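You operate a simulated robot arm through the tools that you are given. There is no shell and no other tool. Be economical: measure what you need, move in short steps, check, and stop when the job is done.

You run a simulated robot arm. Do the job below in one go: nothing can be reset, and whatever is moved stays where it is left.

Task
Warm the steel cup under its lid on the cup heater till the heat meter reaches the green.
Fine: round wood lid on before the knob goes ON, knob OFF before 60 C, other cup left on the mat. Set down upright: what you pick out.

It is judged by the outcome, as a careful person would: the job done as asked, and still so three seconds after it is handed in. It fails if anything else is knocked over, pushed out of place, dropped, spilled or broken. A push-on lid holds only when it is set on centred and level and pressed home; a screw cap is set on level and turned clockwise until tight.

Robot
A 7-joint arm with a two-finger parallel gripper, fixed in place. Base frame: the origin is at the foot of the arm, x ahead of it, y to its left, z up; the work surface is at about z = 85. Readings come in cm, rad, newtons and seconds.
With the tool pointing down near the work surface it reaches from about 30 to 70 cm from the base axis. Its first joint turns from -1.152 to 1.152 rad. Payload 1.57 kg.
The TCP is the grasp point between the finger pads, 3 cm short of the fingertips. In the tool frame z runs along the fingers and y along their closing line. Largest opening 11 cm; finger width 2.4, thickness 1.2; the body of the gripper, 4.8 by 11.2 cm, starts 7.8 cm behind the TCP.
Orientation is told as [roll, pitch, yaw] about the base's x, y, z axes, in that order, counted from this pose: with the fingers straight down and closing along the base's y, the tool's x points along the base's -x, its y along +y and its z along -z.

Tools
- The arm moves only by the tool send_rows. Its argument "increments" is a list of rows, each a list of 3 entries, a list of its own where there are three numbers: the closure, from 0 (fully open) to 1 (shut), then the shift along the base's x, y, z in cm, then the turn, a rotation vector about the base's x, y, z in rad. In form: [[claw, [dx, dy, dz], [ax, ay, az]], ...]. A call has 1 to 8 rows; each row shifts and turns the commanded pose from where the row before left it. Rows are played at 5 a second. More than 5 cm and 0.15 rad between two rows, or a gripper value outside its range, and nothing of the call is played. A pose out of reach is approached as far as the arm can. The call stops where the force on the tool passes 40 N (or 10 N more than at its start, if that is more) or the arm is blocked; 0.2 s more then pass. The fingers move at their own pace (about 10.8 cm/s each) and stop on an object; they squeeze with about 33 N. The grip force told is the motor's: it shows also when the fingers shut on nothing. Time passes only in rows, and 0.2 s behind the last, so rows that do not move let the fingers close. The reply holds the time, the measured pose of the TCP, the force on the tool along the base axes, the opening and the grip force, in the units named above and with some noise, with the torque about the TCP (base axes, N m) and any sound that the robot's microphone picked up.
- Cameras (640 x 400 px; columns grow to the right, rows downward): "scene" is fixed at [18.8, -40.05, 139.99]; the picture's right is [0.62, -0.79, 0.00], its down [-0.47, -0.37, -0.80] and it looks along [0.63, 0.49, -0.60] (base axes); focal length 214 px, centre (320, 200). "wrist" rides on the gripper at [7, 1.6, -14.1] in the tool frame; the picture's right is [-0.23, 0.97, 0.00], its down [-0.86, -0.20, -0.48] and it looks along [-0.47, -0.11, 0.88] (tool axes); focal length 222 px, centre (320, 200). There is no depth. A picture from a camera that has moved, and an enlarged one, comes with that camera's place and axes in the base frame and with its lens. The place of the scene camera against the robot may be out by one fixed shift of up to 1.8 cm in any direction.
- capture(camera): a new picture of that camera. No time passes.
- close_up(camera, box): a new picture of the part [left, top, right, bottom] of that camera's present view, enlarged. No time passes.
- close_job(): hands the job in; it is judged then, once.

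Go step by step. Nothing tells you positions but the pictures and the camera data: compare them with the known pose of the tool, close in by small moves and look again before you grip or let go. The budget is 120 turns and 64 pictures, counting those below and the enlarged ones. Unless the task says otherwise, let go and move clear before handing in, and close with one line.

The tools are called after "Call:" by a JSON object that holds its "op" and its "data". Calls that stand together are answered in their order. send_rows: Moves the arm, as the interface text tells. Its arguments: {"type":"object","properties":{"increments":{"type":"array"}},"required":["increments"]} The other tools are called the same way: capture (camera) takes a picture; close_up (camera, box) takes an enlarged picture of a part of a camera's view; close_job () hands the job in.

At the start:

```text
clock: 0.0
tool_pos: [42.52, 1.33, 128.65]
ee_rot: [0.001, 0.0, 0.0]
force: [-0.2, 0.1, 0.1]
ft_torque: [-0.04, 0.0, 0.02]
grip_width: 10.98
finger_force: 0.1
```

scene: 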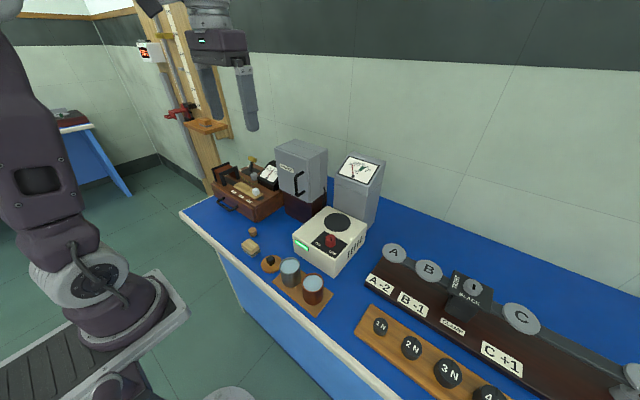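
wrist: 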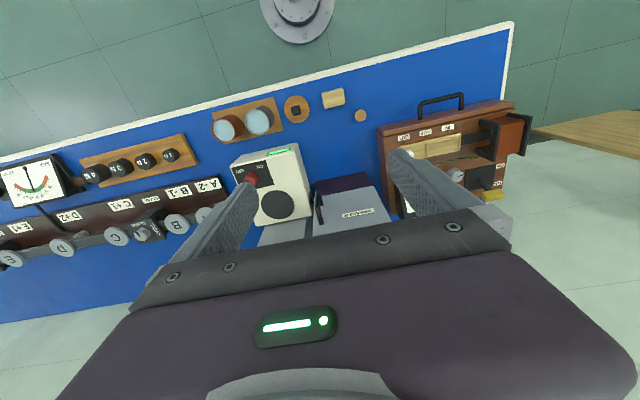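

I see the heater (white box with red knob and a dark plate), two cups on a wooden mat, a round wooden lid, a square wooden piece and a small stopper. I'll look closer at these before moving.

Call:
{"op": "close_up", "data": {"camera": "scene", "box": [230, 200, 390, 320]}}

Call:
{"op": "close_up", "data": {"camera": "wrist", "box": [200, 70, 400, 230]}}

Call:
{"op": "close_up", "data": {"camera": "scene", "box": [260, 130, 400, 230]}}

```text
3.33 times, centred on (310, 260) of scene
camera zoom: at [18.8, -40.05, 139.99], right [0.62, -0.79, 0.0], down [-0.47, -0.37, -0.8], along [0.63, 0.49, -0.6], focal length 715 px, centre (353, 0)
```

zoom: 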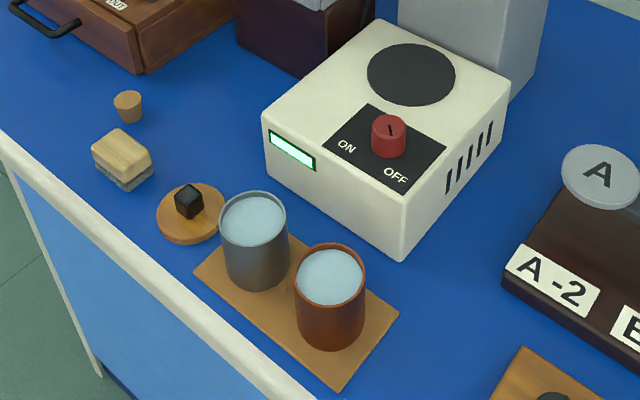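

```text
2.50 times, centred on (300, 150) of wrist
camera zoom: at [35.44, 2.89, 142.8], right [0.23, 0.97, 0.0], down [0.86, -0.2, 0.48], along [0.47, -0.11, -0.88], focal length 555 px, centre (370, 325)
```

zoom: 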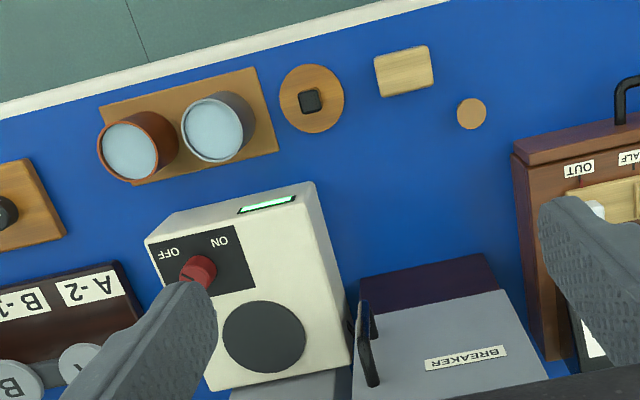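

```text
4.00 times, centred on (330, 180) of scene
camera zoom: at [18.8, -40.05, 139.99], right [0.62, -0.79, 0.0], down [-0.47, -0.37, -0.8], along [0.63, 0.49, -0.6], focal length 858 px, centre (280, 280)
```

zoom: 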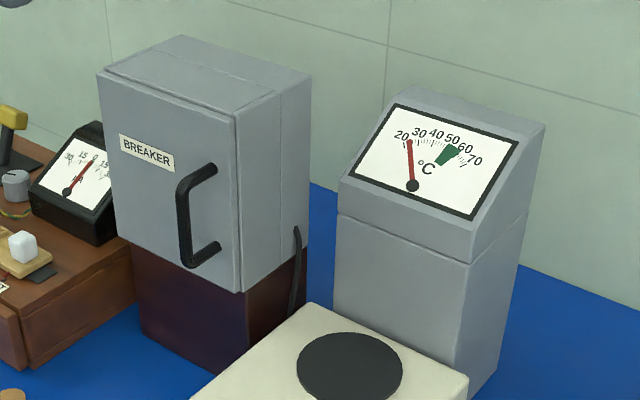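

The heater (plate, red knob with ON/OFF) is roughly at x 61, y -14, the lid near (40.4, -4), the steel cup near (40.3, -12.2). I'll move above them for a better measured view.

Call:
{"op": "send_rows", "data": {"increments": [[0, [-0.6, -2.4, -3.4], [0, 0, 0]], [0, [-0.6, -2.4, -3.4], [0, 0, 0]], [0, [-0.6, -2.4, -3.4], [0, 0, 0]], [0, [-0.6, -2.4, -3.4], [0, 0, 0]], [0, [0, 0, 0], [0, 0, 0]]]}}

Call:
{"op": "capture", "data": {"camera": "wrist"}}

```text
clock: 1.2
tool_pos: [39.98, -8.4, 114.88]
ee_rot: [0.0, 0.0, 0.0]
force: [-0.4, 0.3, 0.3]
ft_torque: [-0.01, -0.01, 0.0]
grip_width: 10.98
finger_force: 0.2
```

```text
58 pictures are left
camera wrist: at [33.05, -6.73, 129.15], right [0.23, 0.97, 0.0], down [0.86, -0.2, 0.48], along [0.47, -0.11, -0.88], focal length 222 px, centre (320, 200)
```

wrist: 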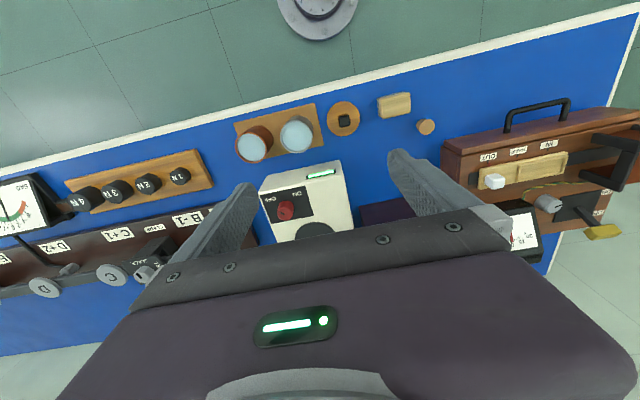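

The view has the objects well in frame; I'll enlarge it for precise positions.

Call:
{"op": "close_up", "data": {"camera": "wrist", "box": [220, 80, 380, 180]}}

Call:
{"op": "close_up", "data": {"camera": "wrist", "box": [250, 150, 370, 240]}}

```text
4.00 times, centred on (300, 130) of wrist
camera zoom: at [33.05, -6.73, 129.15], right [0.23, 0.97, 0.0], down [0.86, -0.2, 0.48], along [0.47, -0.11, -0.88], focal length 888 px, centre (400, 480)
```

zoom: 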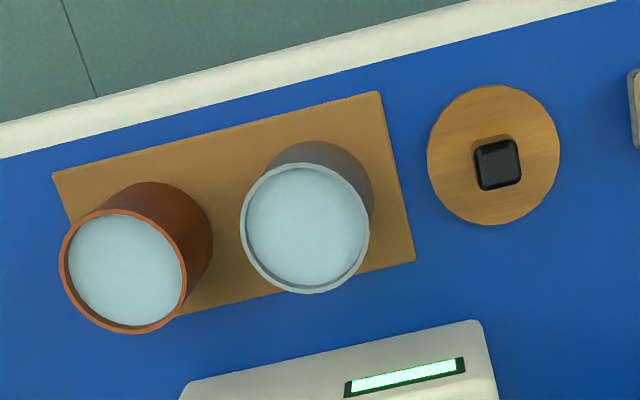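

```text
4.44 times, centred on (310, 195) of wrist
camera zoom: at [33.05, -6.73, 129.15], right [0.23, 0.97, 0.0], down [0.86, -0.2, 0.48], along [0.47, -0.11, -0.88], focal length 987 px, centre (364, 222)
```

zoom: 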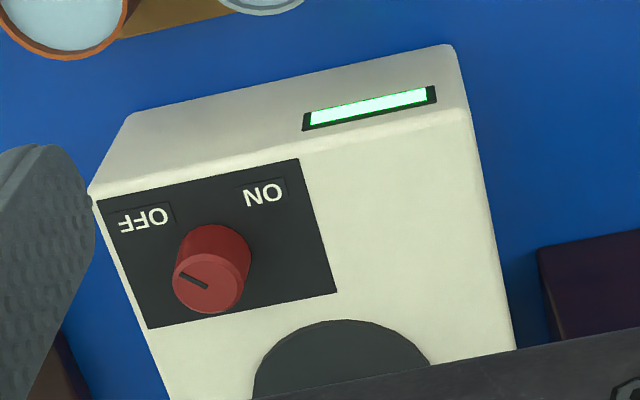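

Lid is centred near (40.4, -4.0) with its knob aligned to the base axes, the steel cup's rim is at (40.4, -12.5, z 91.8), 5.3 cm wide, with the brown cup 8 cm further to -y. Before gripping, I measure the heater from nearer.

Call:
{"op": "send_rows", "data": {"increments": [[0, [3.5, -1.6, 0.4], [0, 0, 0]], [0, [3.5, -1.6, 0.4], [0, 0, 0]], [0, [3.5, -1.6, 0.4], [0, 0, 0]], [0, [3.5, -0.8, 0], [0, 0, 0]], [0, [0, 0, 0], [0, 0, 0]]]}}

Call:
{"op": "close_up", "data": {"camera": "wrist", "box": [240, 70, 400, 170]}}

```text
clock: 2.4
tool_pos: [54.0, -13.81, 116.18]
ee_rot: [0.0, 0.0, 0.0]
force: [0.0, 0.6, -0.3]
ft_torque: [-0.02, -0.03, -0.02]
grip_width: 10.98
finger_force: 0.1
```

```text
4.00 times, centred on (320, 120) of wrist
camera zoom: at [47.0, -12.22, 130.39], right [0.23, 0.97, 0.0], down [0.86, -0.2, 0.48], along [0.47, -0.11, -0.88], focal length 888 px, centre (320, 520)
```

zoom: 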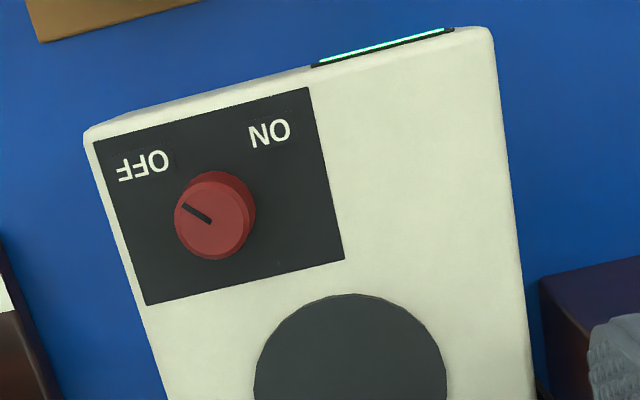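

Heater top is z 93.6, plate centre at (60.5, -14.0), knob at (52.2, -17.7) with its top at 95.8, pointing at OFF. I'll move the open cup first (the lid is wider than the cup and would get in the fingers' way), approaching it with the fingers turned 45° so they clear the other cup.

Call:
{"op": "send_rows", "data": {"increments": [[0.22, [-3.4, 0.3, 0], [0, 0, 0.131]], [0.22, [-3.4, 0.3, 0], [0, 0, 0.131]], [0.22, [-3.4, 0.3, -1], [0, 0, 0.131]], [0.22, [-3.4, 0.4, -4], [0, 0, 0.131]], [0.22, [0, 0, -4], [0, 0, 0.131]], [0.22, [0, 0, -3], [0, 0, 0.131]], [0.22, [0, 0, 0], [0, 0, 0]]]}}

Call:
{"op": "capture", "data": {"camera": "wrist"}}

Call:
{"op": "close_up", "data": {"camera": "scene", "box": [220, 180, 380, 300]}}

```text
refused: row 4 steps farther than a row can; nothing moved
```

```text
54 pictures are left
camera wrist: at [47.0, -12.22, 130.39], right [0.23, 0.97, 0.0], down [0.86, -0.2, 0.48], along [0.47, -0.11, -0.88], focal length 222 px, centre (320, 200)
```

wrist: 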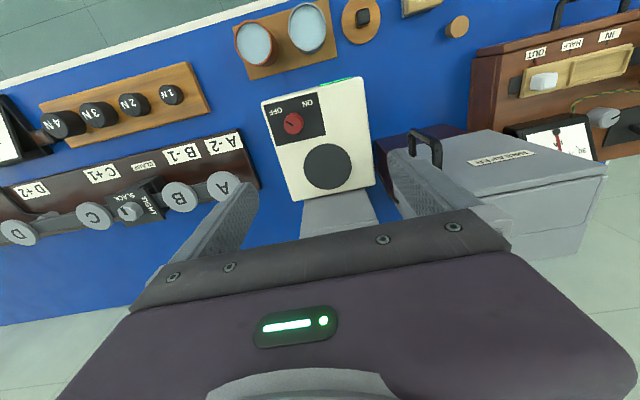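

```text
3.33 times, centred on (300, 240) of scene
camera zoom: at [18.8, -40.05, 139.99], right [0.62, -0.79, 0.0], down [-0.47, -0.37, -0.8], along [0.63, 0.49, -0.6], focal length 715 px, centre (387, 67)
```

zoom: 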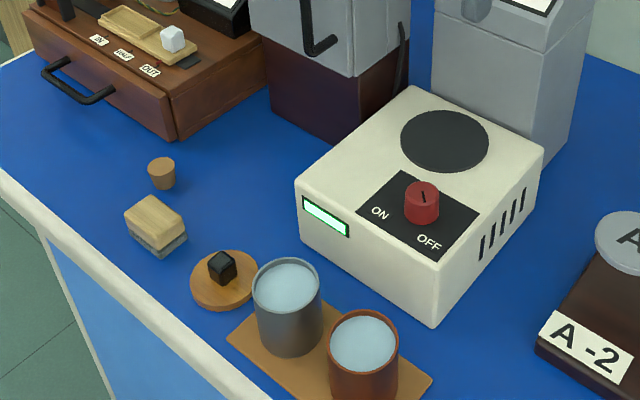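

One row was over the step limit, so nothing moved; I send it again with smaller steps.

Call:
{"op": "send_rows", "data": {"increments": [[0.22, [-3.4, 0.3, 0], [0, 0, 0.131]], [0.22, [-3.4, 0.3, -1], [0, 0, 0.131]], [0.22, [-3.4, 0.3, -2.5], [0, 0, 0.131]], [0.22, [-3.4, 0.4, -2.5], [0, 0, 0.131]], [0.22, [0, 0, -4], [0, 0, 0.131]], [0.22, [0, 0, -2], [0, 0, 0.131]], [0.22, [0, 0, 0], [0, 0, 0]]]}}

Call:
{"op": "capture", "data": {"camera": "wrist"}}

```text
clock: 4.0
tool_pos: [40.37, -12.61, 104.29]
ee_rot: [0.0, -0.001, 0.789]
force: [0.4, -0.4, 0.1]
ft_torque: [0.0, 0.03, 0.03]
grip_width: 8.6
finger_force: 0.0
```

```text
52 pictures are left
camera wrist: at [34.37, -16.43, 118.46], right [-0.53, 0.85, 0.0], down [0.74, 0.47, 0.48], along [0.41, 0.25, -0.88], focal length 222 px, centre (320, 200)
```

wrist: 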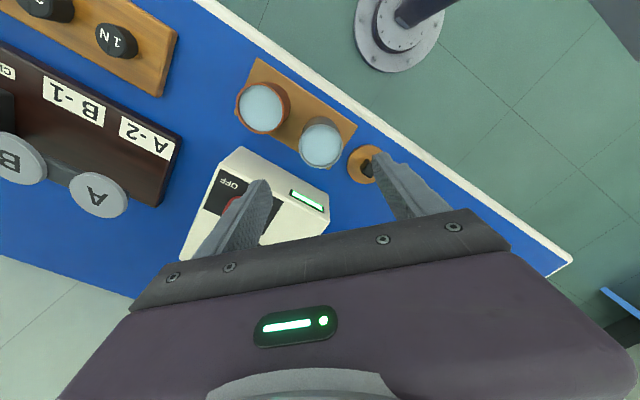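

The cup sits midway between the fingers as planned. I go down to just above the rim and check.

Call:
{"op": "send_rows", "data": {"increments": [[0.22, [0, 0, -3], [0, 0, 0]], [0.22, [0, 0, -3], [0, 0, 0]], [0.22, [0, 0, -2.3], [0, 0, 0]], [0.22, [0, 0, 0], [0, 0, 0]]]}}

Call:
{"op": "capture", "data": {"camera": "wrist"}}

Call:
{"op": "close_up", "data": {"camera": "scene", "box": [230, 200, 390, 320]}}

```text
clock: 5.0
tool_pos: [40.51, -12.53, 95.93]
ee_rot: [0.0, 0.001, 0.788]
force: [0.4, 0.2, 0.2]
ft_torque: [-0.01, -0.02, -0.02]
grip_width: 8.57
finger_force: 0.1
```

```text
51 pictures are left
camera wrist: at [34.4, -16.38, 110.11], right [-0.53, 0.85, 0.0], down [0.74, 0.47, 0.48], along [0.41, 0.25, -0.88], focal length 222 px, centre (320, 200)
```

wrist: 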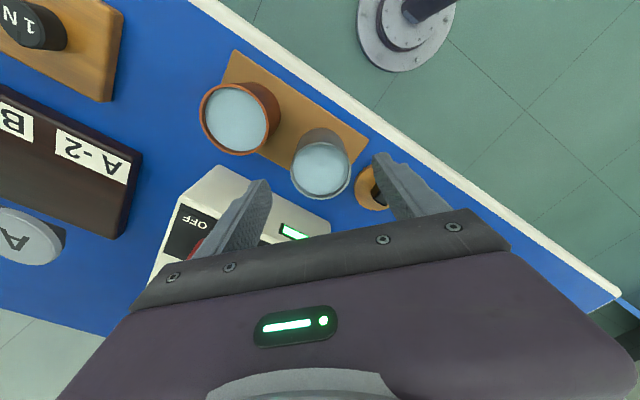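

```text
3.33 times, centred on (310, 260) of scene
camera zoom: at [18.8, -40.05, 139.99], right [0.62, -0.79, 0.0], down [-0.47, -0.37, -0.8], along [0.63, 0.49, -0.6], focal length 715 px, centre (353, 0)
```

zoom: 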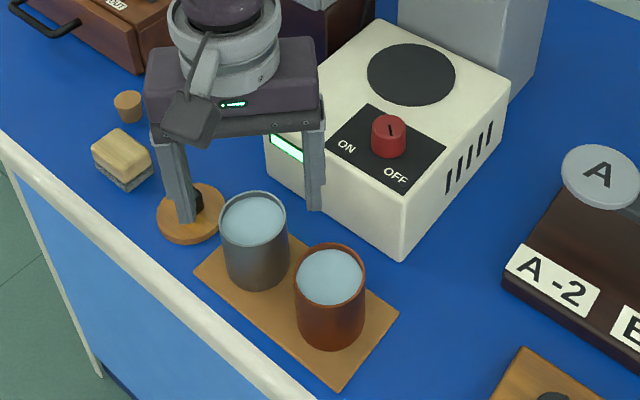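

Fingers straddle the cup and clear the lid and the brown cup; a small sideways correction, then down to grip height.

Call:
{"op": "send_rows", "data": {"increments": [[0.22, [-0.3, -0.25, -1.5], [0, 0, 0]], [0.22, [0, 0, -2], [0, 0, 0]], [0.22, [0, 0, -1.8], [0, 0, 0]], [0.22, [0, 0, -1.1], [0, 0, 0]], [0.22, [0, 0, 0], [0, 0, 0]]]}}

Call:
{"op": "capture", "data": {"camera": "wrist"}}

Call:
{"op": "close_up", "data": {"camera": "scene", "box": [230, 200, 390, 320]}}

```text
clock: 6.2
tool_pos: [40.27, -12.79, 89.56]
ee_rot: [0.0, 0.002, 0.787]
force: [0.1, 0.0, -0.1]
ft_torque: [0.0, 0.01, 0.0]
grip_width: 8.6
finger_force: 0.1
```

```text
49 pictures are left
camera wrist: at [34.04, -16.69, 103.76], right [-0.53, 0.85, 0.0], down [0.74, 0.47, 0.48], along [0.41, 0.25, -0.88], focal length 222 px, centre (320, 200)
```

wrist: 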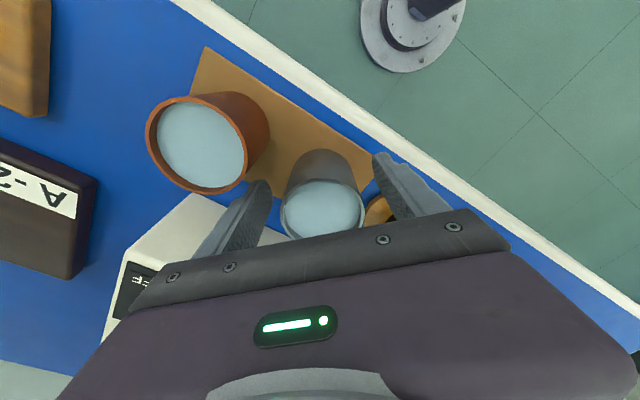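

```text
3.33 times, centred on (310, 260) of scene
camera zoom: at [18.8, -40.05, 139.99], right [0.62, -0.79, 0.0], down [-0.47, -0.37, -0.8], along [0.63, 0.49, -0.6], focal length 715 px, centre (353, 0)
```

zoom: 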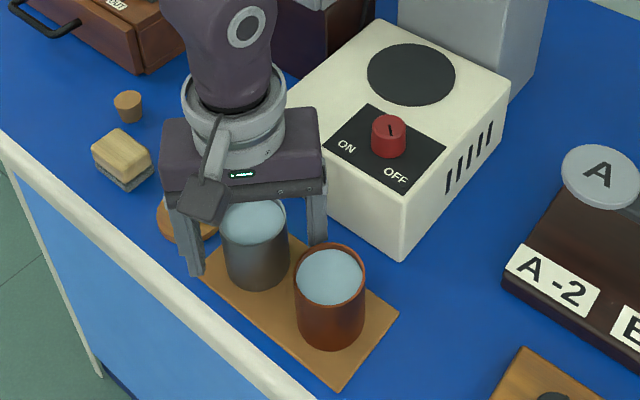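

The cup stands centred between the fingers. I close gently onto it.

Call:
{"op": "send_rows", "data": {"increments": [[0.34, [0, 0, 0], [0, 0, 0]], [0.42, [0, 0, 0], [0, 0, 0]], [0.47, [0, 0, 0], [0, 0, 0]], [0.5, [0, 0, 0], [0, 0, 0]], [0.53, [0, 0, 0], [0, 0, 0]], [0.58, [0, 0, 0], [0, 0, 0]], [0.65, [0, 0, 0], [0, 0, 0]], [0.65, [0, 0, 0], [0, 0, 0]]]}}

```text
clock: 8.0
tool_pos: [40.13, -12.83, 89.55]
ee_rot: [0.001, -0.001, 0.786]
force: [-0.8, 1.1, 0.3]
ft_torque: [0.02, 0.05, 0.05]
grip_width: 5.33
finger_force: 32.3
```

The cup is held at 5.33 cm with 32 N. I lift it slowly and straight.

Call:
{"op": "send_rows", "data": {"increments": [[0.65, [0, 0, 0.3], [0, 0, 0]], [0.65, [0, 0, 0.6], [0, 0, 0]], [0.65, [0, 0, 1.0], [0, 0, 0]], [0.65, [0, 0, 1.3], [0, 0, 0]], [0.65, [0, 0, 1.3], [0, 0, 0]], [0.65, [0, 0, 1.0], [0, 0, 0]], [0.65, [0, 0, 0.5], [0, 0, 0]], [0.65, [0, 0, 0.2], [0, 0, 0]]]}}

Call:
{"op": "capture", "data": {"camera": "wrist"}}

Call:
{"op": "capture", "data": {"camera": "scene"}}

```text
clock: 9.8
tool_pos: [40.21, -12.89, 95.9]
ee_rot: [-0.001, 0.0, 0.787]
force: [0.2, 0.0, -1.9]
ft_torque: [-0.01, 0.0, 0.01]
grip_width: 5.33
finger_force: 33.2
```

```text
47 pictures are left
camera wrist: at [34.05, -16.66, 109.93], right [-0.53, 0.85, 0.0], down [0.74, 0.47, 0.48], along [0.41, 0.25, -0.88], focal length 222 px, centre (320, 200)
```

wrist: 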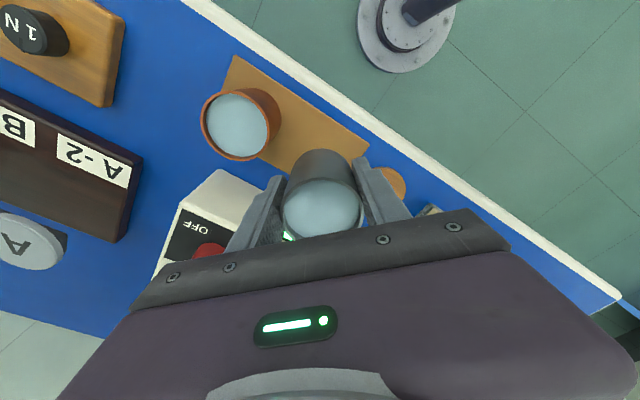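

```text
46 pictures are left
```

scene: 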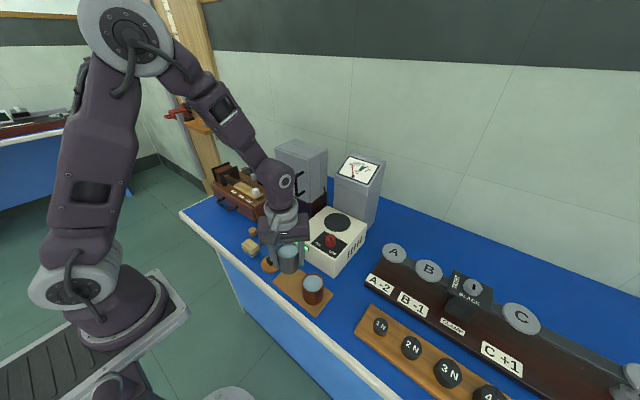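

Cup is up and level, brown cup undisturbed. I lift further to clear the heater and its knob, turning the wrist slowly back to straight.

Call:
{"op": "send_rows", "data": {"increments": [[0.65, [0, 0, 0.4], [0, 0, -0.02]], [0.65, [0, 0, 0.8], [0, 0, -0.05]], [0.65, [0, 0, 1.2], [0, 0, -0.07]], [0.65, [0, 0, 1.3], [0, 0, -0.07]], [0.65, [0, 0, 1.3], [0, 0, -0.07]], [0.65, [0, 0, 1.2], [0, 0, -0.07]], [0.65, [0.2, 0, 0.8], [0, 0, -0.07]], [0.65, [0.6, 0, 0.4], [0, 0, -0.07]]]}}

Call:
{"op": "send_rows", "data": {"increments": [[0.65, [0.5, 0, 0.2], [0, 0, -0.05]], [0.65, [1.0, -0.05, 0], [0, 0, -0.06]], [0.65, [1.3, -0.1, 0], [0, 0, -0.06]], [0.65, [1.5, -0.1, 0], [0, 0, -0.05]], [0.65, [1.5, -0.1, 0], [0, 0, -0.04]], [0.65, [1.5, -0.1, 0], [0, 0, -0.03]], [0.65, [1.3, -0.1, 0], [0, 0, -0.007]], [0.65, [1.0, -0.1, 0], [0, 0, 0]]]}}

Call:
{"op": "capture", "data": {"camera": "scene"}}

```text
clock: 11.6
tool_pos: [40.88, -12.82, 103.19]
ee_rot: [0.0, -0.001, 0.295]
force: [0.0, -0.1, -1.8]
ft_torque: [0.02, 0.0, 0.0]
grip_width: 5.31
finger_force: 33.4
```

```text
clock: 13.4
tool_pos: [50.47, -13.53, 103.51]
ee_rot: [0.001, 0.001, 0.0]
force: [0.3, -0.6, -1.2]
ft_torque: [0.03, 0.01, -0.01]
grip_width: 5.31
finger_force: 32.9
```

```text
45 pictures are left
```

scene: 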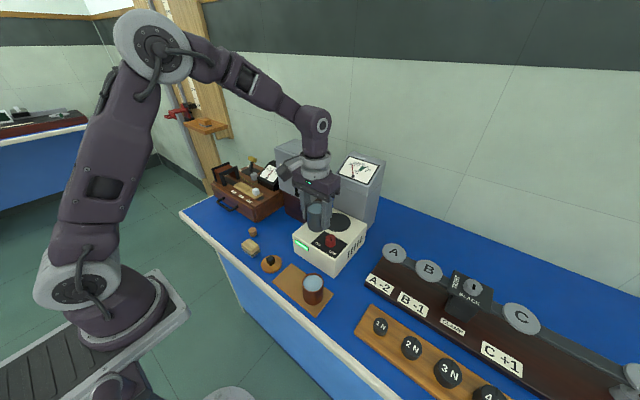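

Cup is travelling level. I continue towards the plate and stop a little short to check clearance to the meter box behind.

Call:
{"op": "send_rows", "data": {"increments": [[0.65, [0.5, 0, 0], [0, 0, 0]], [0.65, [1.0, -0.1, 0], [0, 0, 0]], [0.65, [1.3, -0.1, 0], [0, 0, 0]], [0.65, [1.4, -0.1, 0], [0, 0, 0]], [0.65, [1.3, -0.1, 0], [0, 0, 0]], [0.65, [1.0, 0, 0], [0, 0, 0]], [0.65, [0.5, 0, 0], [0, 0, 0]], [0.65, [0.2, 0, 0], [0, 0, 0]]]}}

Call:
{"op": "close_up", "data": {"camera": "scene", "box": [260, 130, 400, 280]}}

Call:
{"op": "capture", "data": {"camera": "wrist"}}

```text
clock: 15.2
tool_pos: [57.78, -13.97, 103.39]
ee_rot: [0.002, 0.001, -0.001]
force: [1.2, -0.4, -2.0]
ft_torque: [0.0, 0.03, 0.0]
grip_width: 5.31
finger_force: 33.2
```

```text
2.67 times, centred on (330, 205) of scene
camera zoom: at [18.8, -40.05, 139.99], right [0.62, -0.79, 0.0], down [-0.47, -0.37, -0.8], along [0.63, 0.49, -0.6], focal length 572 px, centre (293, 187)
```

zoom: 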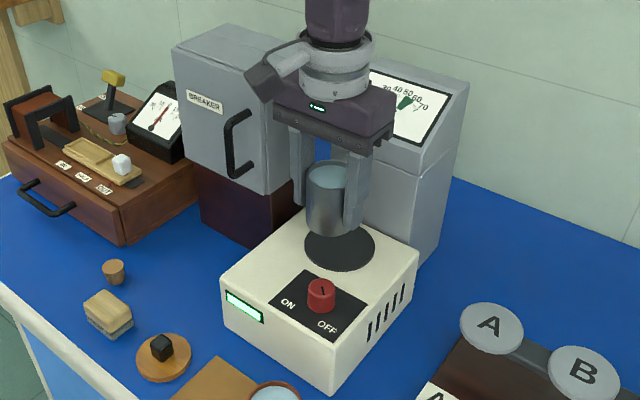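

```text
43 pictures are left
camera wrist: at [50.75, -12.3, 117.52], right [0.23, 0.97, 0.0], down [0.86, -0.2, 0.48], along [0.47, -0.11, -0.88], focal length 222 px, centre (320, 200)
```

wrist: 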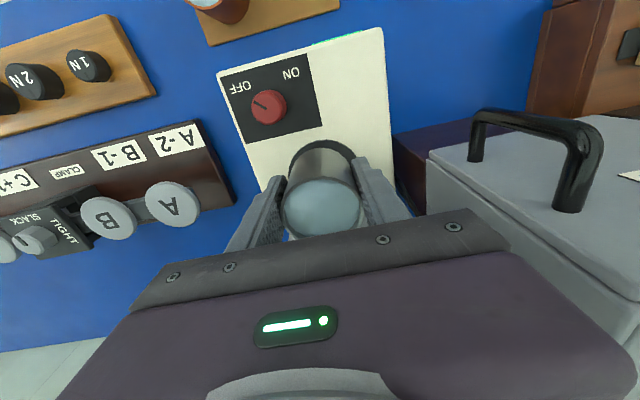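

Clearances look fine and the cup is centred on the tool. I move the last 2.8 cm over the plate and lower part way.

Call:
{"op": "send_rows", "data": {"increments": [[0.65, [0.5, 0, 0], [0, 0, 0]], [0.65, [0.9, -0.05, 0], [0, 0, 0]], [0.65, [0.9, -0.05, 0], [0, 0, 0]], [0.65, [0.5, 0, -0.4], [0, 0, 0]], [0.65, [0, 0, -1.0], [0, 0, 0]], [0.65, [0, 0, -1.4], [0, 0, 0]], [0.65, [0, 0, -1.0], [0, 0, 0]], [0.65, [0, 0, -0.4], [0, 0, 0]]]}}

Call:
{"op": "close_up", "data": {"camera": "scene", "box": [290, 160, 390, 260]}}

Call:
{"op": "capture", "data": {"camera": "wrist"}}

```text
clock: 17.0
tool_pos: [60.46, -13.96, 99.14]
ee_rot: [0.001, 0.001, 0.0]
force: [0.2, 0.9, -2.0]
ft_torque: [0.03, 0.03, -0.01]
grip_width: 5.34
finger_force: 33.1
```

```text
4.00 times, centred on (340, 210) of scene
camera zoom: at [18.8, -40.05, 139.99], right [0.62, -0.79, 0.0], down [-0.47, -0.37, -0.8], along [0.63, 0.49, -0.6], focal length 858 px, centre (240, 160)
```

zoom: 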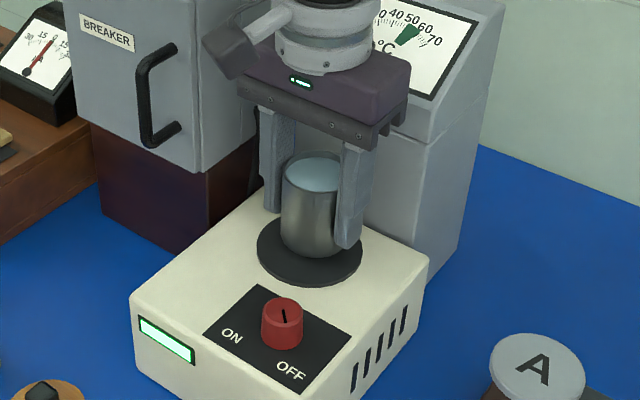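

```text
41 pictures are left
camera wrist: at [53.57, -12.38, 113.29], right [0.23, 0.97, 0.0], down [0.86, -0.2, 0.48], along [0.47, -0.11, -0.88], focal length 222 px, centre (320, 200)
```

wrist: 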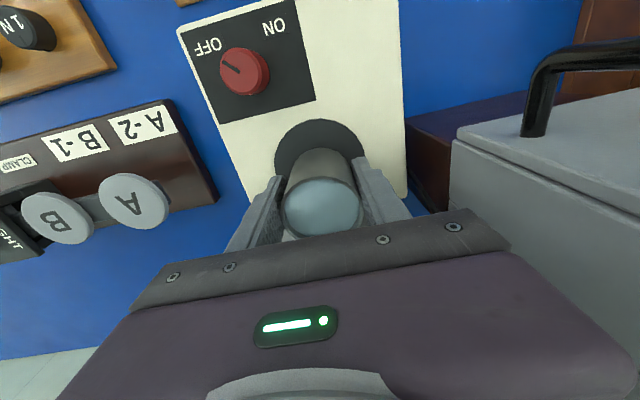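

The cup hangs over the middle of the plate. I lower in small steps until it touches.

Call:
{"op": "send_rows", "data": {"increments": [[0.65, [0, 0, -0.4], [0, 0, 0]], [0.65, [0, 0, -0.4], [0, 0, 0]], [0.65, [0, 0, -0.3], [0, 0, 0]], [0.65, [0, 0, -0.1], [0, 0, 0]], [0.65, [0, 0, 0], [0, 0, 0]]]}}

```text
clock: 18.2
tool_pos: [60.57, -14.13, 98.1]
ee_rot: [-0.001, -0.005, 0.0]
force: [0.0, 1.9, 21.2]
ft_torque: [-0.09, -0.41, -0.04]
grip_width: 5.3
finger_force: 32.8
```

It has touched down (21 N). I ease the pressure off and open the fingers.

Call:
{"op": "send_rows", "data": {"increments": [[0.65, [0, 0, 0.1], [0, 0, 0]], [0.65, [0, 0, 0.05], [0, 0, 0]], [0.65, [0, 0, 0], [0, 0, 0]]]}}

```text
clock: 19.0
tool_pos: [60.5, -13.85, 98.03]
ee_rot: [0.0, 0.004, 0.0]
force: [-1.1, 0.0, -2.3]
ft_torque: [-0.02, 0.03, 0.03]
grip_width: 5.3
finger_force: 32.7
```

Call:
{"op": "send_rows", "data": {"increments": [[0.65, [0, 0, -0.05], [0, 0, 0]], [0.65, [0, 0, -0.03], [0, 0, 0]], [0.65, [0, 0, 0], [0, 0, 0]]]}}

```text
clock: 19.8
tool_pos: [60.6, -14.01, 97.94]
ee_rot: [0.0, 0.0, 0.0]
force: [-0.7, 0.8, -2.0]
ft_torque: [-0.01, 0.0, 0.03]
grip_width: 5.32
finger_force: 33.0
```

The pressure is near zero with the cup just above or on the plate. I go down by a hair until the force rises.

Call:
{"op": "send_rows", "data": {"increments": [[0.65, [0, 0, -0.04], [0, 0, 0]], [0.65, [0, 0, 0], [0, 0, 0]]]}}

```text
clock: 20.4
tool_pos: [60.61, -14.1, 97.9]
ee_rot: [0.0, 0.001, 0.0]
force: [-1.4, 0.1, 1.6]
ft_torque: [0.02, -0.07, 0.03]
grip_width: 5.29
finger_force: 33.2
```

Light contact now (about 3.5 N change). I open the fingers step by step.

Call:
{"op": "send_rows", "data": {"increments": [[0.5, [0, 0, 0], [0, 0, 0]], [0.48, [0, 0, 0], [0, 0, 0]], [0.42, [0, 0, 0], [0, 0, 0]], [0.32, [0, 0, 0], [0, 0, 0]], [0.22, [0, 0, 0], [0, 0, 0]], [0.22, [0, 0, 0], [0, 0, 0]]]}}

Call:
{"op": "send_rows", "data": {"increments": [[0.22, [0, 0, 1], [0, 0, 0]], [0.22, [0, 0, 2], [0, 0, 0]], [0.22, [0, 0, 3], [0, 0, 0]], [0.22, [0, 0, 3], [0, 0, 0]], [0.22, [-2, 0, 3], [0, 0, 0]], [0.22, [-4, 1, 1], [0, 0, 0]], [0.22, [-4, 1, 0], [0, 0, 0]]]}}

Call:
{"op": "capture", "data": {"camera": "wrist"}}

Call:
{"op": "close_up", "data": {"camera": "scene", "box": [290, 160, 390, 260]}}

```text
clock: 21.8
tool_pos: [60.55, -14.01, 97.96]
ee_rot: [-0.001, 0.001, 0.0]
force: [0.0, 1.2, -0.1]
ft_torque: [0.01, 0.04, -0.01]
grip_width: 8.57
finger_force: 0.1
```

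```text
clock: 23.4
tool_pos: [50.57, -11.83, 111.02]
ee_rot: [-0.001, -0.001, 0.0]
force: [-0.1, 0.4, 0.8]
ft_torque: [0.02, 0.01, -0.01]
grip_width: 8.58
finger_force: 0.0
```

```text
40 pictures are left
camera wrist: at [43.57, -10.34, 125.14], right [0.23, 0.97, 0.0], down [0.86, -0.2, 0.48], along [0.47, -0.11, -0.88], focal length 222 px, centre (320, 200)
```

wrist: 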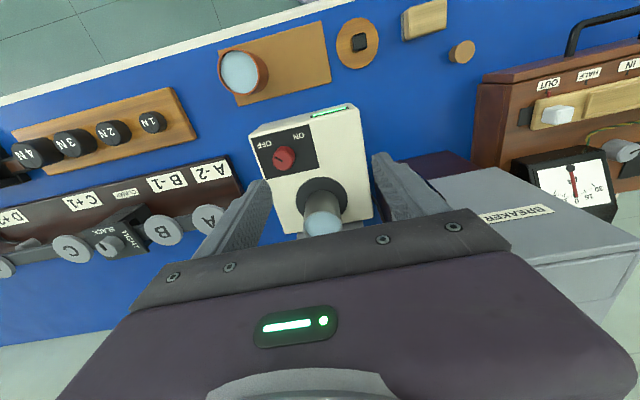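

```text
4.00 times, centred on (340, 210) of scene
camera zoom: at [18.8, -40.05, 139.99], right [0.62, -0.79, 0.0], down [-0.47, -0.37, -0.8], along [0.63, 0.49, -0.6], focal length 858 px, centre (240, 160)
```

zoom: 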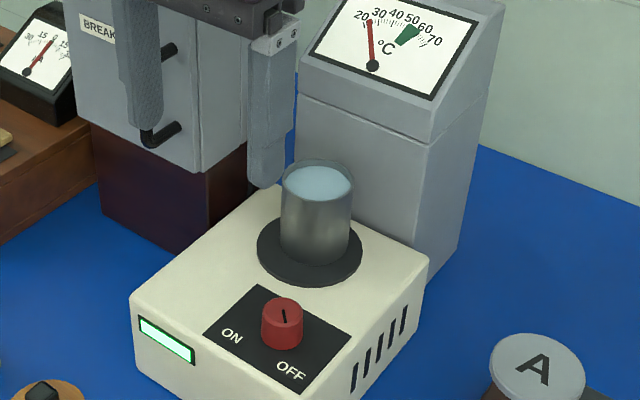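

Cup stands on the plate upright, meter at about 20 °C. Now for the lid: I move above it with the fingers partly closed.

Call:
{"op": "send_rows", "data": {"increments": [[0.6, [-3.4, 2.0, 0], [0, 0, 0]], [0.6, [-3.4, 2.8, -2], [0, 0, 0]], [0.6, [-3.4, 3, -2], [0, 0, 0]], [0.6, [0, 0, -4.5], [0, 0, 0]], [0.6, [0, 0, -4.5], [0, 0, 0]], [0.6, [0, 0, 0], [0, 0, 0]]]}}

Call:
{"op": "capture", "data": {"camera": "wrist"}}

Call:
{"op": "close_up", "data": {"camera": "wrist", "box": [270, 110, 370, 210]}}

```text
clock: 24.8
tool_pos: [40.4, -4.07, 97.89]
ee_rot: [0.0, 0.001, 0.0]
force: [-0.2, -0.4, 0.0]
ft_torque: [0.0, -0.01, 0.0]
grip_width: 4.42
finger_force: 0.2
```

```text
38 pictures are left
camera wrist: at [33.31, -2.46, 112.05], right [0.23, 0.97, 0.0], down [0.86, -0.2, 0.48], along [0.47, -0.11, -0.88], focal length 222 px, centre (320, 200)
```

wrist: 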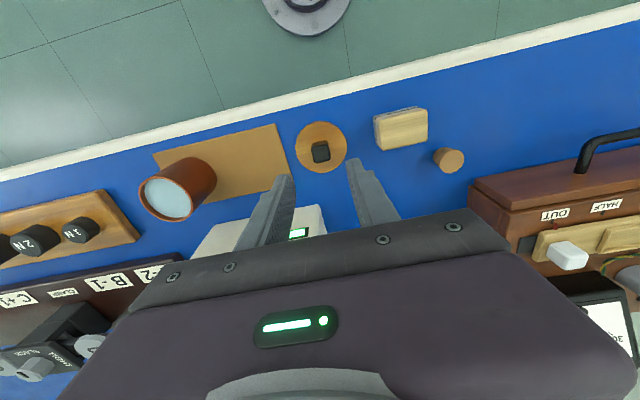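

```text
4.00 times, centred on (320, 160) of wrist
camera zoom: at [33.31, -2.46, 112.05], right [0.23, 0.97, 0.0], down [0.86, -0.2, 0.48], along [0.47, -0.11, -0.88], focal length 888 px, centre (320, 360)
```

zoom: 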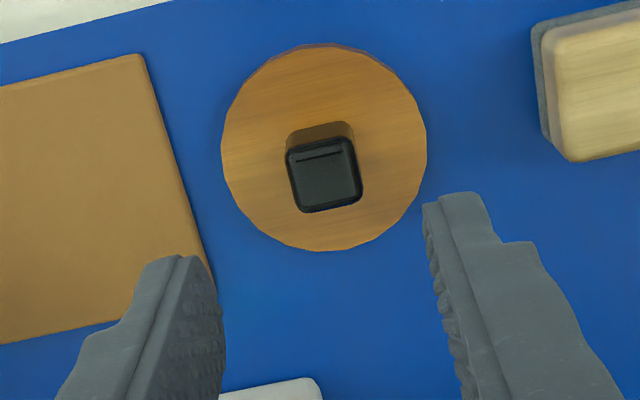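

The lid's knob is centred under the fingers. I descend with the fingertips just above the disc.

Call:
{"op": "send_rows", "data": {"increments": [[0.6, [0, 0.07, -3], [0, 0, 0]], [0.6, [0, 0, -3], [0, 0, 0]], [0.6, [0, 0, -1.8], [0, 0, 0]], [0.6, [0, 0, -0.6], [0, 0, 0]], [0.6, [0, 0, -0.2], [0, 0, 0]], [0.6, [0, 0, 0], [0, 0, 0]]]}}

Call:
{"op": "capture", "data": {"camera": "wrist"}}

Call:
{"op": "close_up", "data": {"camera": "scene", "box": [230, 220, 310, 290]}}

```text
clock: 26.2
tool_pos: [40.38, -4.13, 89.41]
ee_rot: [0.0, -0.001, -0.001]
force: [0.3, -0.3, -0.4]
ft_torque: [-0.02, 0.03, 0.0]
grip_width: 4.38
finger_force: 0.0
```

```text
36 pictures are left
camera wrist: at [33.36, -2.49, 103.5], right [0.23, 0.97, 0.0], down [0.86, -0.2, 0.48], along [0.47, -0.11, -0.88], focal length 222 px, centre (320, 200)
```

wrist: 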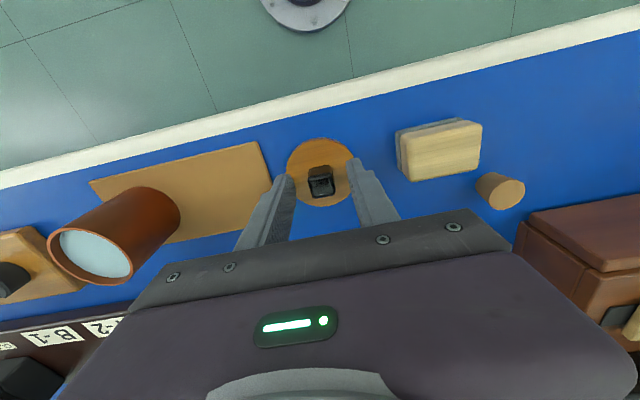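

```text
5.71 times, centred on (270, 255) of scene
camera zoom: at [18.8, -40.05, 139.99], right [0.62, -0.79, 0.0], down [-0.47, -0.37, -0.8], along [0.63, 0.49, -0.6], focal length 1226 px, centre (606, -114)
```

zoom: 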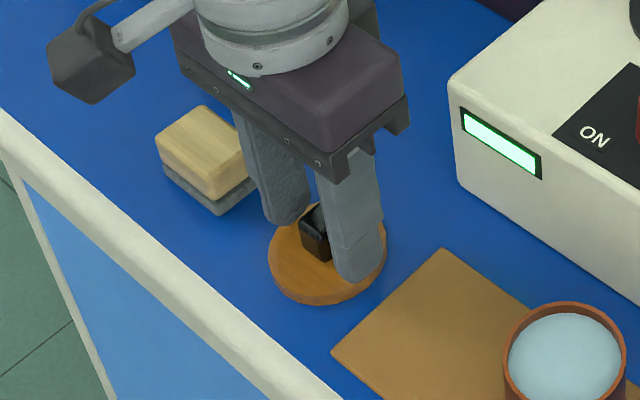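

Fingers are either side of the knob, just above the disc. I close on it.

Call:
{"op": "send_rows", "data": {"increments": [[0.7, [0, 0.1, 0], [0, 0, 0]], [0.75, [0, 0, 0], [0, 0, 0]], [0.8, [0, 0, 0], [0, 0, 0]], [0.85, [0, 0, 0], [0, 0, 0]], [0.95, [0, 0, 0], [0, 0, 0]], [0.95, [0, 0, 0], [0, 0, 0]]]}}

Call:
{"op": "send_rows", "data": {"increments": [[0.95, [0, 0, 0.5], [0, 0, 0]], [0.95, [0, 0, 1.5], [0, 0, 0]], [0.95, [0, 0, 2], [0, 0, 0]], [0.95, [0, 0, 2], [0, 0, 0]], [0.95, [0, 0, 2], [0, 0, 0]], [0.95, [0, 0, 2], [0, 0, 0]], [0.95, [0, 0, 1], [0, 0, 0]]]}}

Call:
{"op": "close_up", "data": {"camera": "wrist", "box": [240, 100, 400, 220]}}

Call:
{"op": "close_up", "data": {"camera": "scene", "box": [240, 170, 320, 270]}}

```text
clock: 27.6
tool_pos: [40.31, -3.96, 89.48]
ee_rot: [0.0, 0.0, -0.001]
force: [0.2, -0.6, 0.1]
ft_torque: [0.0, 0.05, 0.03]
grip_width: 1.89
finger_force: 33.3
```

```text
clock: 29.2
tool_pos: [40.31, -4.03, 100.52]
ee_rot: [0.0, 0.0, 0.001]
force: [0.2, 0.2, -0.3]
ft_torque: [0.04, -0.01, -0.04]
grip_width: 1.89
finger_force: 33.1
```

```text
3.33 times, centred on (320, 160) of wrist
camera zoom: at [33.33, -2.4, 114.6], right [0.23, 0.97, 0.0], down [0.86, -0.2, 0.48], along [0.47, -0.11, -0.88], focal length 740 px, centre (320, 333)
```

zoom: 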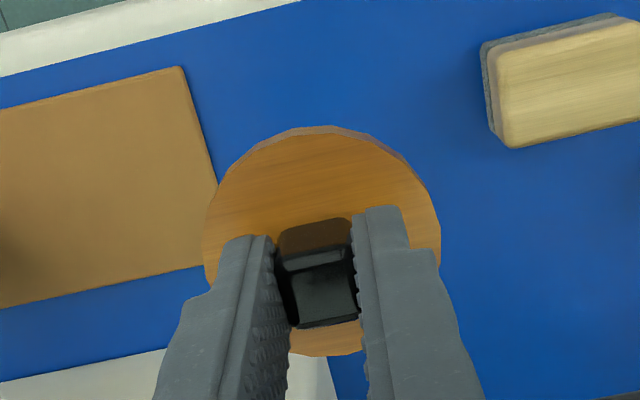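

```text
4.00 times, centred on (280, 220) of scene
camera zoom: at [18.8, -40.05, 139.99], right [0.62, -0.79, 0.0], down [-0.47, -0.37, -0.8], along [0.63, 0.49, -0.6], focal length 858 px, centre (480, 120)
```

zoom: 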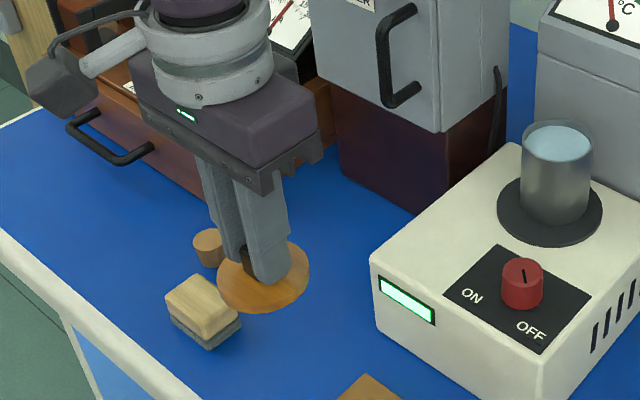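

The lid is held level and central. I raise it and carry it to above the cup, stopping high to compare.

Call:
{"op": "send_rows", "data": {"increments": [[0.95, [0, 0, 3], [0, 0, 0]], [0.95, [1, -0.5, 4], [0, 0, 0]], [0.95, [3.2, -1.5, 3], [0, 0, 0]], [0.95, [3.2, -1.6, 0], [0, 0, 0]], [0.95, [3.2, -1.6, 0], [0, 0, 0]], [0.95, [3.2, -1.6, 0], [0, 0, 0]], [0.95, [3.2, -1.6, 0], [0, 0, 0]], [0.95, [0, 0, 0], [0, 0, 0]]]}}

Call:
{"op": "send_rows", "data": {"increments": [[0.95, [1.5, -0.8, 0], [0, 0, 0]], [0.95, [1.0, -0.5, 0], [0, 0, 0]], [0.95, [0.7, -0.3, 0], [0, 0, 0]], [0.95, [0, 0, 0], [0, 0, 0]]]}}

Call:
{"op": "capture", "data": {"camera": "wrist"}}

Call:
{"op": "close_up", "data": {"camera": "scene", "box": [290, 150, 390, 250]}}

```text
clock: 31.0
tool_pos: [57.35, -12.36, 110.37]
ee_rot: [0.002, 0.001, 0.0]
force: [0.4, 0.5, -0.6]
ft_torque: [0.0, 0.02, 0.01]
grip_width: 1.89
finger_force: 33.2
```

```text
clock: 32.0
tool_pos: [60.47, -14.05, 110.45]
ee_rot: [0.001, 0.001, 0.001]
force: [-0.5, -0.4, -0.5]
ft_torque: [0.02, 0.03, 0.02]
grip_width: 1.87
finger_force: 32.8
```

```text
32 pictures are left
camera wrist: at [53.52, -12.42, 124.51], right [0.23, 0.97, 0.0], down [0.86, -0.2, 0.48], along [0.47, -0.11, -0.88], focal length 222 px, centre (320, 200)
```

wrist: 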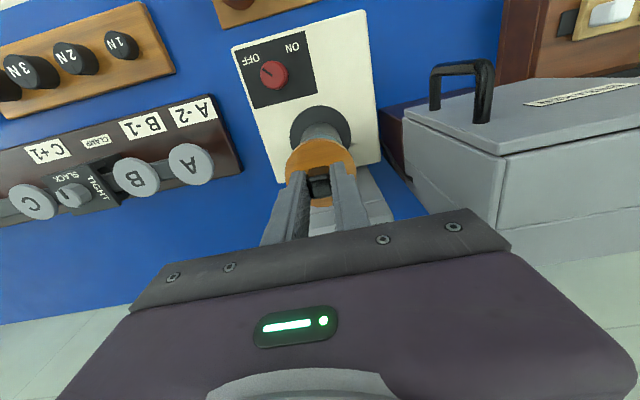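

```text
4.00 times, centred on (340, 200) of scene
camera zoom: at [18.8, -40.05, 139.99], right [0.62, -0.79, 0.0], down [-0.47, -0.37, -0.8], along [0.63, 0.49, -0.6], focal length 858 px, centre (240, 200)
```

zoom: 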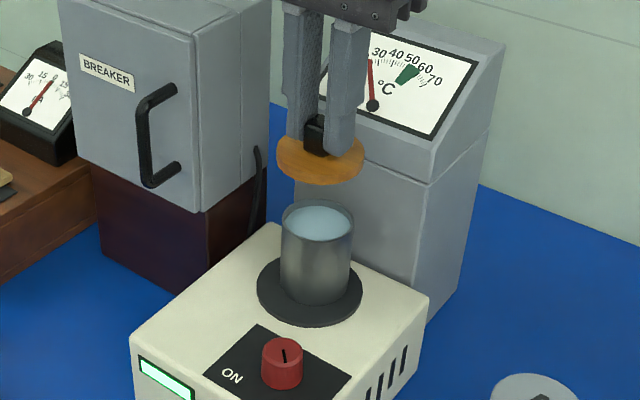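

The lid hovers about over the cup. I lower it to about 1 cm above the rim and compare edges in both views.

Call:
{"op": "send_rows", "data": {"increments": [[0.95, [0, 0, -1.5], [0, 0, 0]], [0.95, [0, 0, -1.7], [0, 0, 0]], [0.95, [0, 0, -1.2], [0, 0, 0]], [0.95, [0, 0, -0.3], [0, 0, 0]], [0.95, [0, 0, 0], [0, 0, 0]]]}}

Call:
{"op": "close_up", "data": {"camera": "wrist", "box": [270, 100, 370, 220]}}

Call:
{"op": "close_up", "data": {"camera": "scene", "box": [310, 180, 370, 230]}}

```text
clock: 33.2
tool_pos: [60.5, -13.98, 105.65]
ee_rot: [0.0, 0.0, 0.0]
force: [-0.4, 0.0, -0.4]
ft_torque: [0.01, 0.01, 0.01]
grip_width: 1.89
finger_force: 33.1
```

```text
3.33 times, centred on (320, 160) of wrist
camera zoom: at [53.53, -12.42, 119.81], right [0.23, 0.97, 0.0], down [0.86, -0.2, 0.48], along [0.47, -0.11, -0.88], focal length 740 px, centre (320, 333)
```

zoom: 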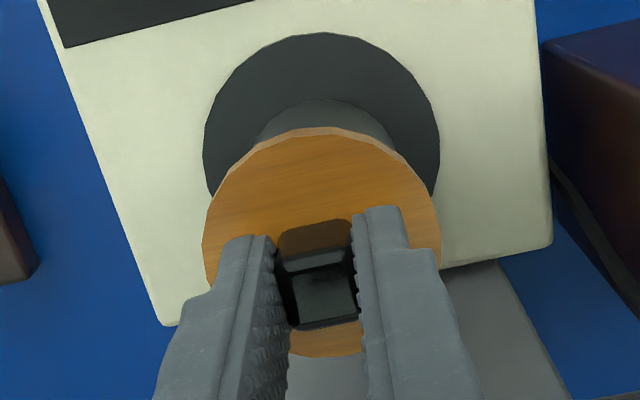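

```text
8.00 times, centred on (340, 205) of scene
camera zoom: at [18.8, -40.05, 139.99], right [0.62, -0.79, 0.0], down [-0.47, -0.37, -0.8], along [0.63, 0.49, -0.6], focal length 1716 px, centre (160, 160)
```

zoom: 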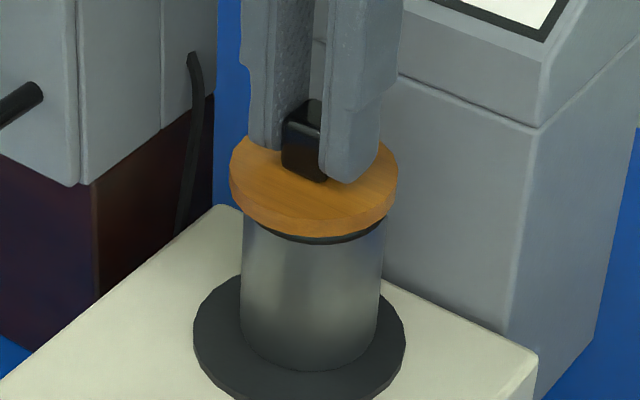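

Sideways the disc and cup line up; lengthwise the lid seems perhaps 0.15 cm short in x. I nudge it and lower a bit, then look again.

Call:
{"op": "send_rows", "data": {"increments": [[0.95, [0.15, 0, 0], [0, 0, 0]], [0.95, [0, 0, -0.3], [0, 0, 0]], [0.95, [0, 0, -0.2], [0, 0, 0]], [0.95, [0, 0, 0], [0, 0, 0]]]}}

Call:
{"op": "close_up", "data": {"camera": "scene", "box": [320, 185, 360, 220]}}

```text
clock: 34.2
tool_pos: [60.75, -14.14, 105.29]
ee_rot: [0.001, 0.0, -0.001]
force: [0.1, -0.5, -0.4]
ft_torque: [-0.01, -0.02, 0.0]
grip_width: 1.88
finger_force: 33.0
```

```text
11.43 times, centred on (340, 202) of scene
camera zoom: at [18.8, -40.05, 139.99], right [0.62, -0.79, 0.0], down [-0.47, -0.37, -0.8], along [0.63, 0.49, -0.6], focal length 2451 px, centre (91, 171)
```

zoom: 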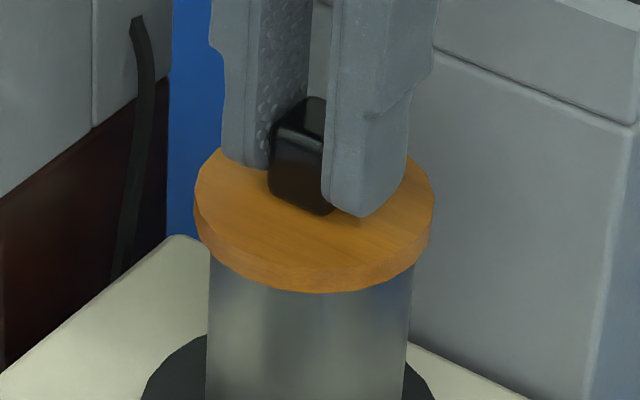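

Nearly concentric; I correct 0.1 cm in y and go on down slowly till contact.

Call:
{"op": "send_rows", "data": {"increments": [[0.95, [0, 0.1, 0], [0, 0, 0]], [0.95, [0, 0, -0.2], [0, 0, 0]], [0.95, [0, 0, -0.2], [0, 0, 0]], [0.95, [0, 0, -0.2], [0, 0, 0]], [0.95, [0, 0, 0], [0, 0, 0]]]}}

Call:
{"op": "close_up", "data": {"camera": "scene", "box": [320, 185, 360, 220]}}

```text
clock: 35.4
tool_pos: [60.82, -13.95, 104.82]
ee_rot: [-0.001, -0.004, 0.001]
force: [-2.0, 1.9, 23.1]
ft_torque: [0.02, 0.07, -0.06]
grip_width: 1.87
finger_force: 32.9
```

```text
11.43 times, centred on (340, 202) of scene
camera zoom: at [18.75, -40.04, 140.0], right [0.62, -0.79, 0.0], down [-0.47, -0.37, -0.8], along [0.63, 0.49, -0.6], focal length 2451 px, centre (91, 171)
```

zoom: 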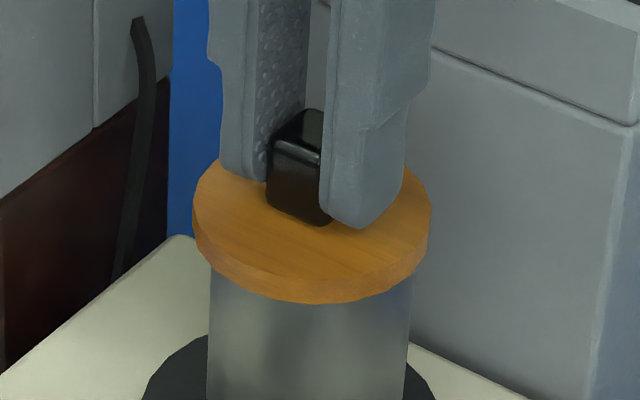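

The lid is touching (23 N), centred sideways. I press a bit further to see whether it slides home.

Call:
{"op": "send_rows", "data": {"increments": [[0.95, [0, 0, -0.1], [0, 0, 0]], [0.95, [0, 0, 0], [0, 0, 0]]]}}

```text
clock: 36.0
tool_pos: [60.73, -14.0, 104.51]
ee_rot: [0.001, -0.003, -0.001]
force: [1.0, 2.0, 33.7]
ft_torque: [0.09, -0.17, 0.0]
grip_width: 1.89
finger_force: 32.9
```

Call:
{"op": "send_rows", "data": {"increments": [[0.95, [0, 0, -0.1], [0, 0, 0]], [0.95, [0, 0, 0], [0, 0, 0]]]}}

Call:
{"op": "close_up", "data": {"camera": "scene", "box": [320, 185, 360, 220]}}

```text
clock: 36.6
tool_pos: [60.68, -13.97, 104.41]
ee_rot: [0.0, -0.001, 0.0]
force: [4.1, 0.7, 32.7]
ft_torque: [0.02, -0.25, 0.01]
grip_width: 1.87
finger_force: 33.0
```

```text
11.43 times, centred on (340, 202) of scene
camera zoom: at [18.75, -40.04, 140.0], right [0.62, -0.79, 0.0], down [-0.47, -0.37, -0.8], along [0.63, 0.49, -0.6], focal length 2451 px, centre (91, 171)
```

zoom: 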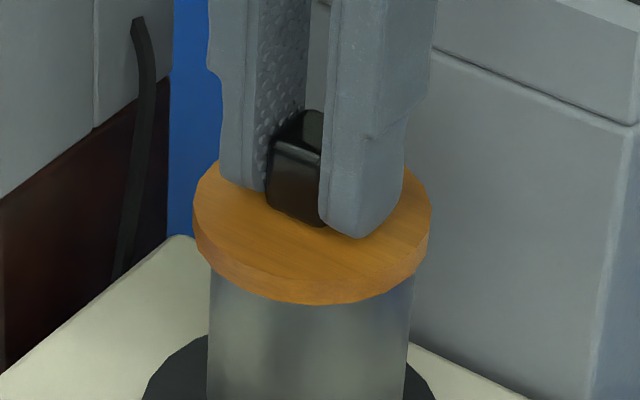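

The disc edge now sits at rim height within a millimetre or so, and the fingertips have slid almost onto the disc. I press once more so that the fingertips bear on the disc.

Call:
{"op": "send_rows", "data": {"increments": [[0.95, [0, 0, -0.15], [0, 0, 0]], [0.95, [0, 0, -0.1], [0, 0, 0]], [0.95, [0, 0, 0], [0, 0, 0]]]}}

Call:
{"op": "close_up", "data": {"camera": "scene", "box": [320, 185, 360, 220]}}

```text
clock: 37.4
tool_pos: [60.65, -13.91, 104.14]
ee_rot: [0.0, 0.001, -0.001]
force: [1.0, 0.3, 33.3]
ft_torque: [0.06, -0.06, -0.01]
grip_width: 1.89
finger_force: 33.0
```

```text
11.43 times, centred on (340, 202) of scene
camera zoom: at [18.74, -40.04, 140.01], right [0.62, -0.79, 0.0], down [-0.47, -0.37, -0.8], along [0.63, 0.49, -0.6], focal length 2451 px, centre (91, 171)
```

zoom: 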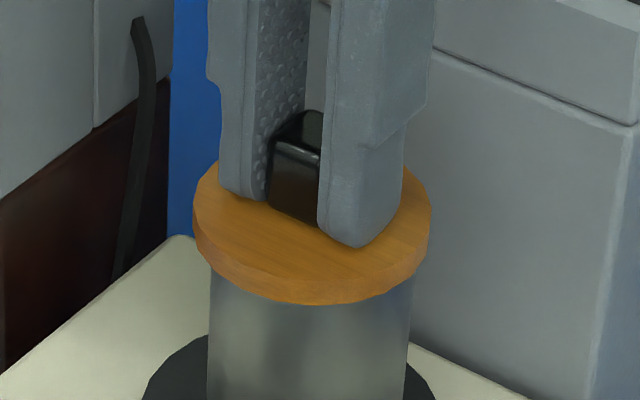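

Call:
{"op": "send_rows", "data": {"increments": [[0.95, [0, 0, -0.15], [0, 0, 0]], [0.95, [0, 0, -0.15], [0, 0, 0]], [0.95, [0, 0, 0], [0, 0, 0]]]}}

Call:
{"op": "close_up", "data": {"camera": "scene", "box": [320, 185, 360, 220]}}

```text
clock: 37.9
tool_pos: [60.77, -13.9, 104.2]
ee_rot: [-0.002, -0.003, 0.0]
force: [-2.2, 0.6, 9.4]
ft_torque: [0.06, 0.19, -0.02]
grip_width: 1.86
finger_force: 32.6
stopped in row 2: the force on the tool passed its limit at 45 N (the readings are from after the stop); the commanded pose is now the measured one
```

```text
11.43 times, centred on (340, 202) of scene
camera zoom: at [18.78, -40.05, 140.0], right [0.62, -0.79, 0.0], down [-0.47, -0.37, -0.8], along [0.63, 0.49, -0.6], focal length 2451 px, centre (91, 171)
```

zoom: 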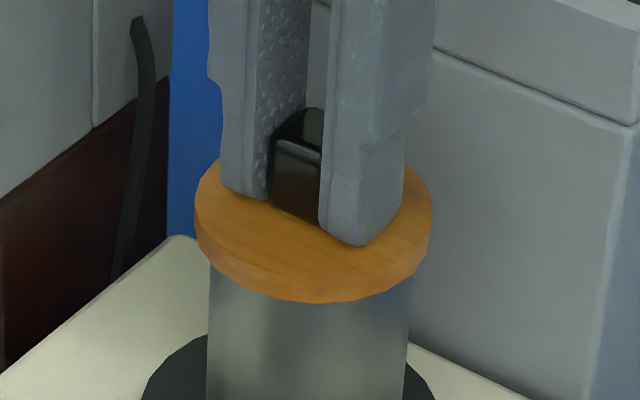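

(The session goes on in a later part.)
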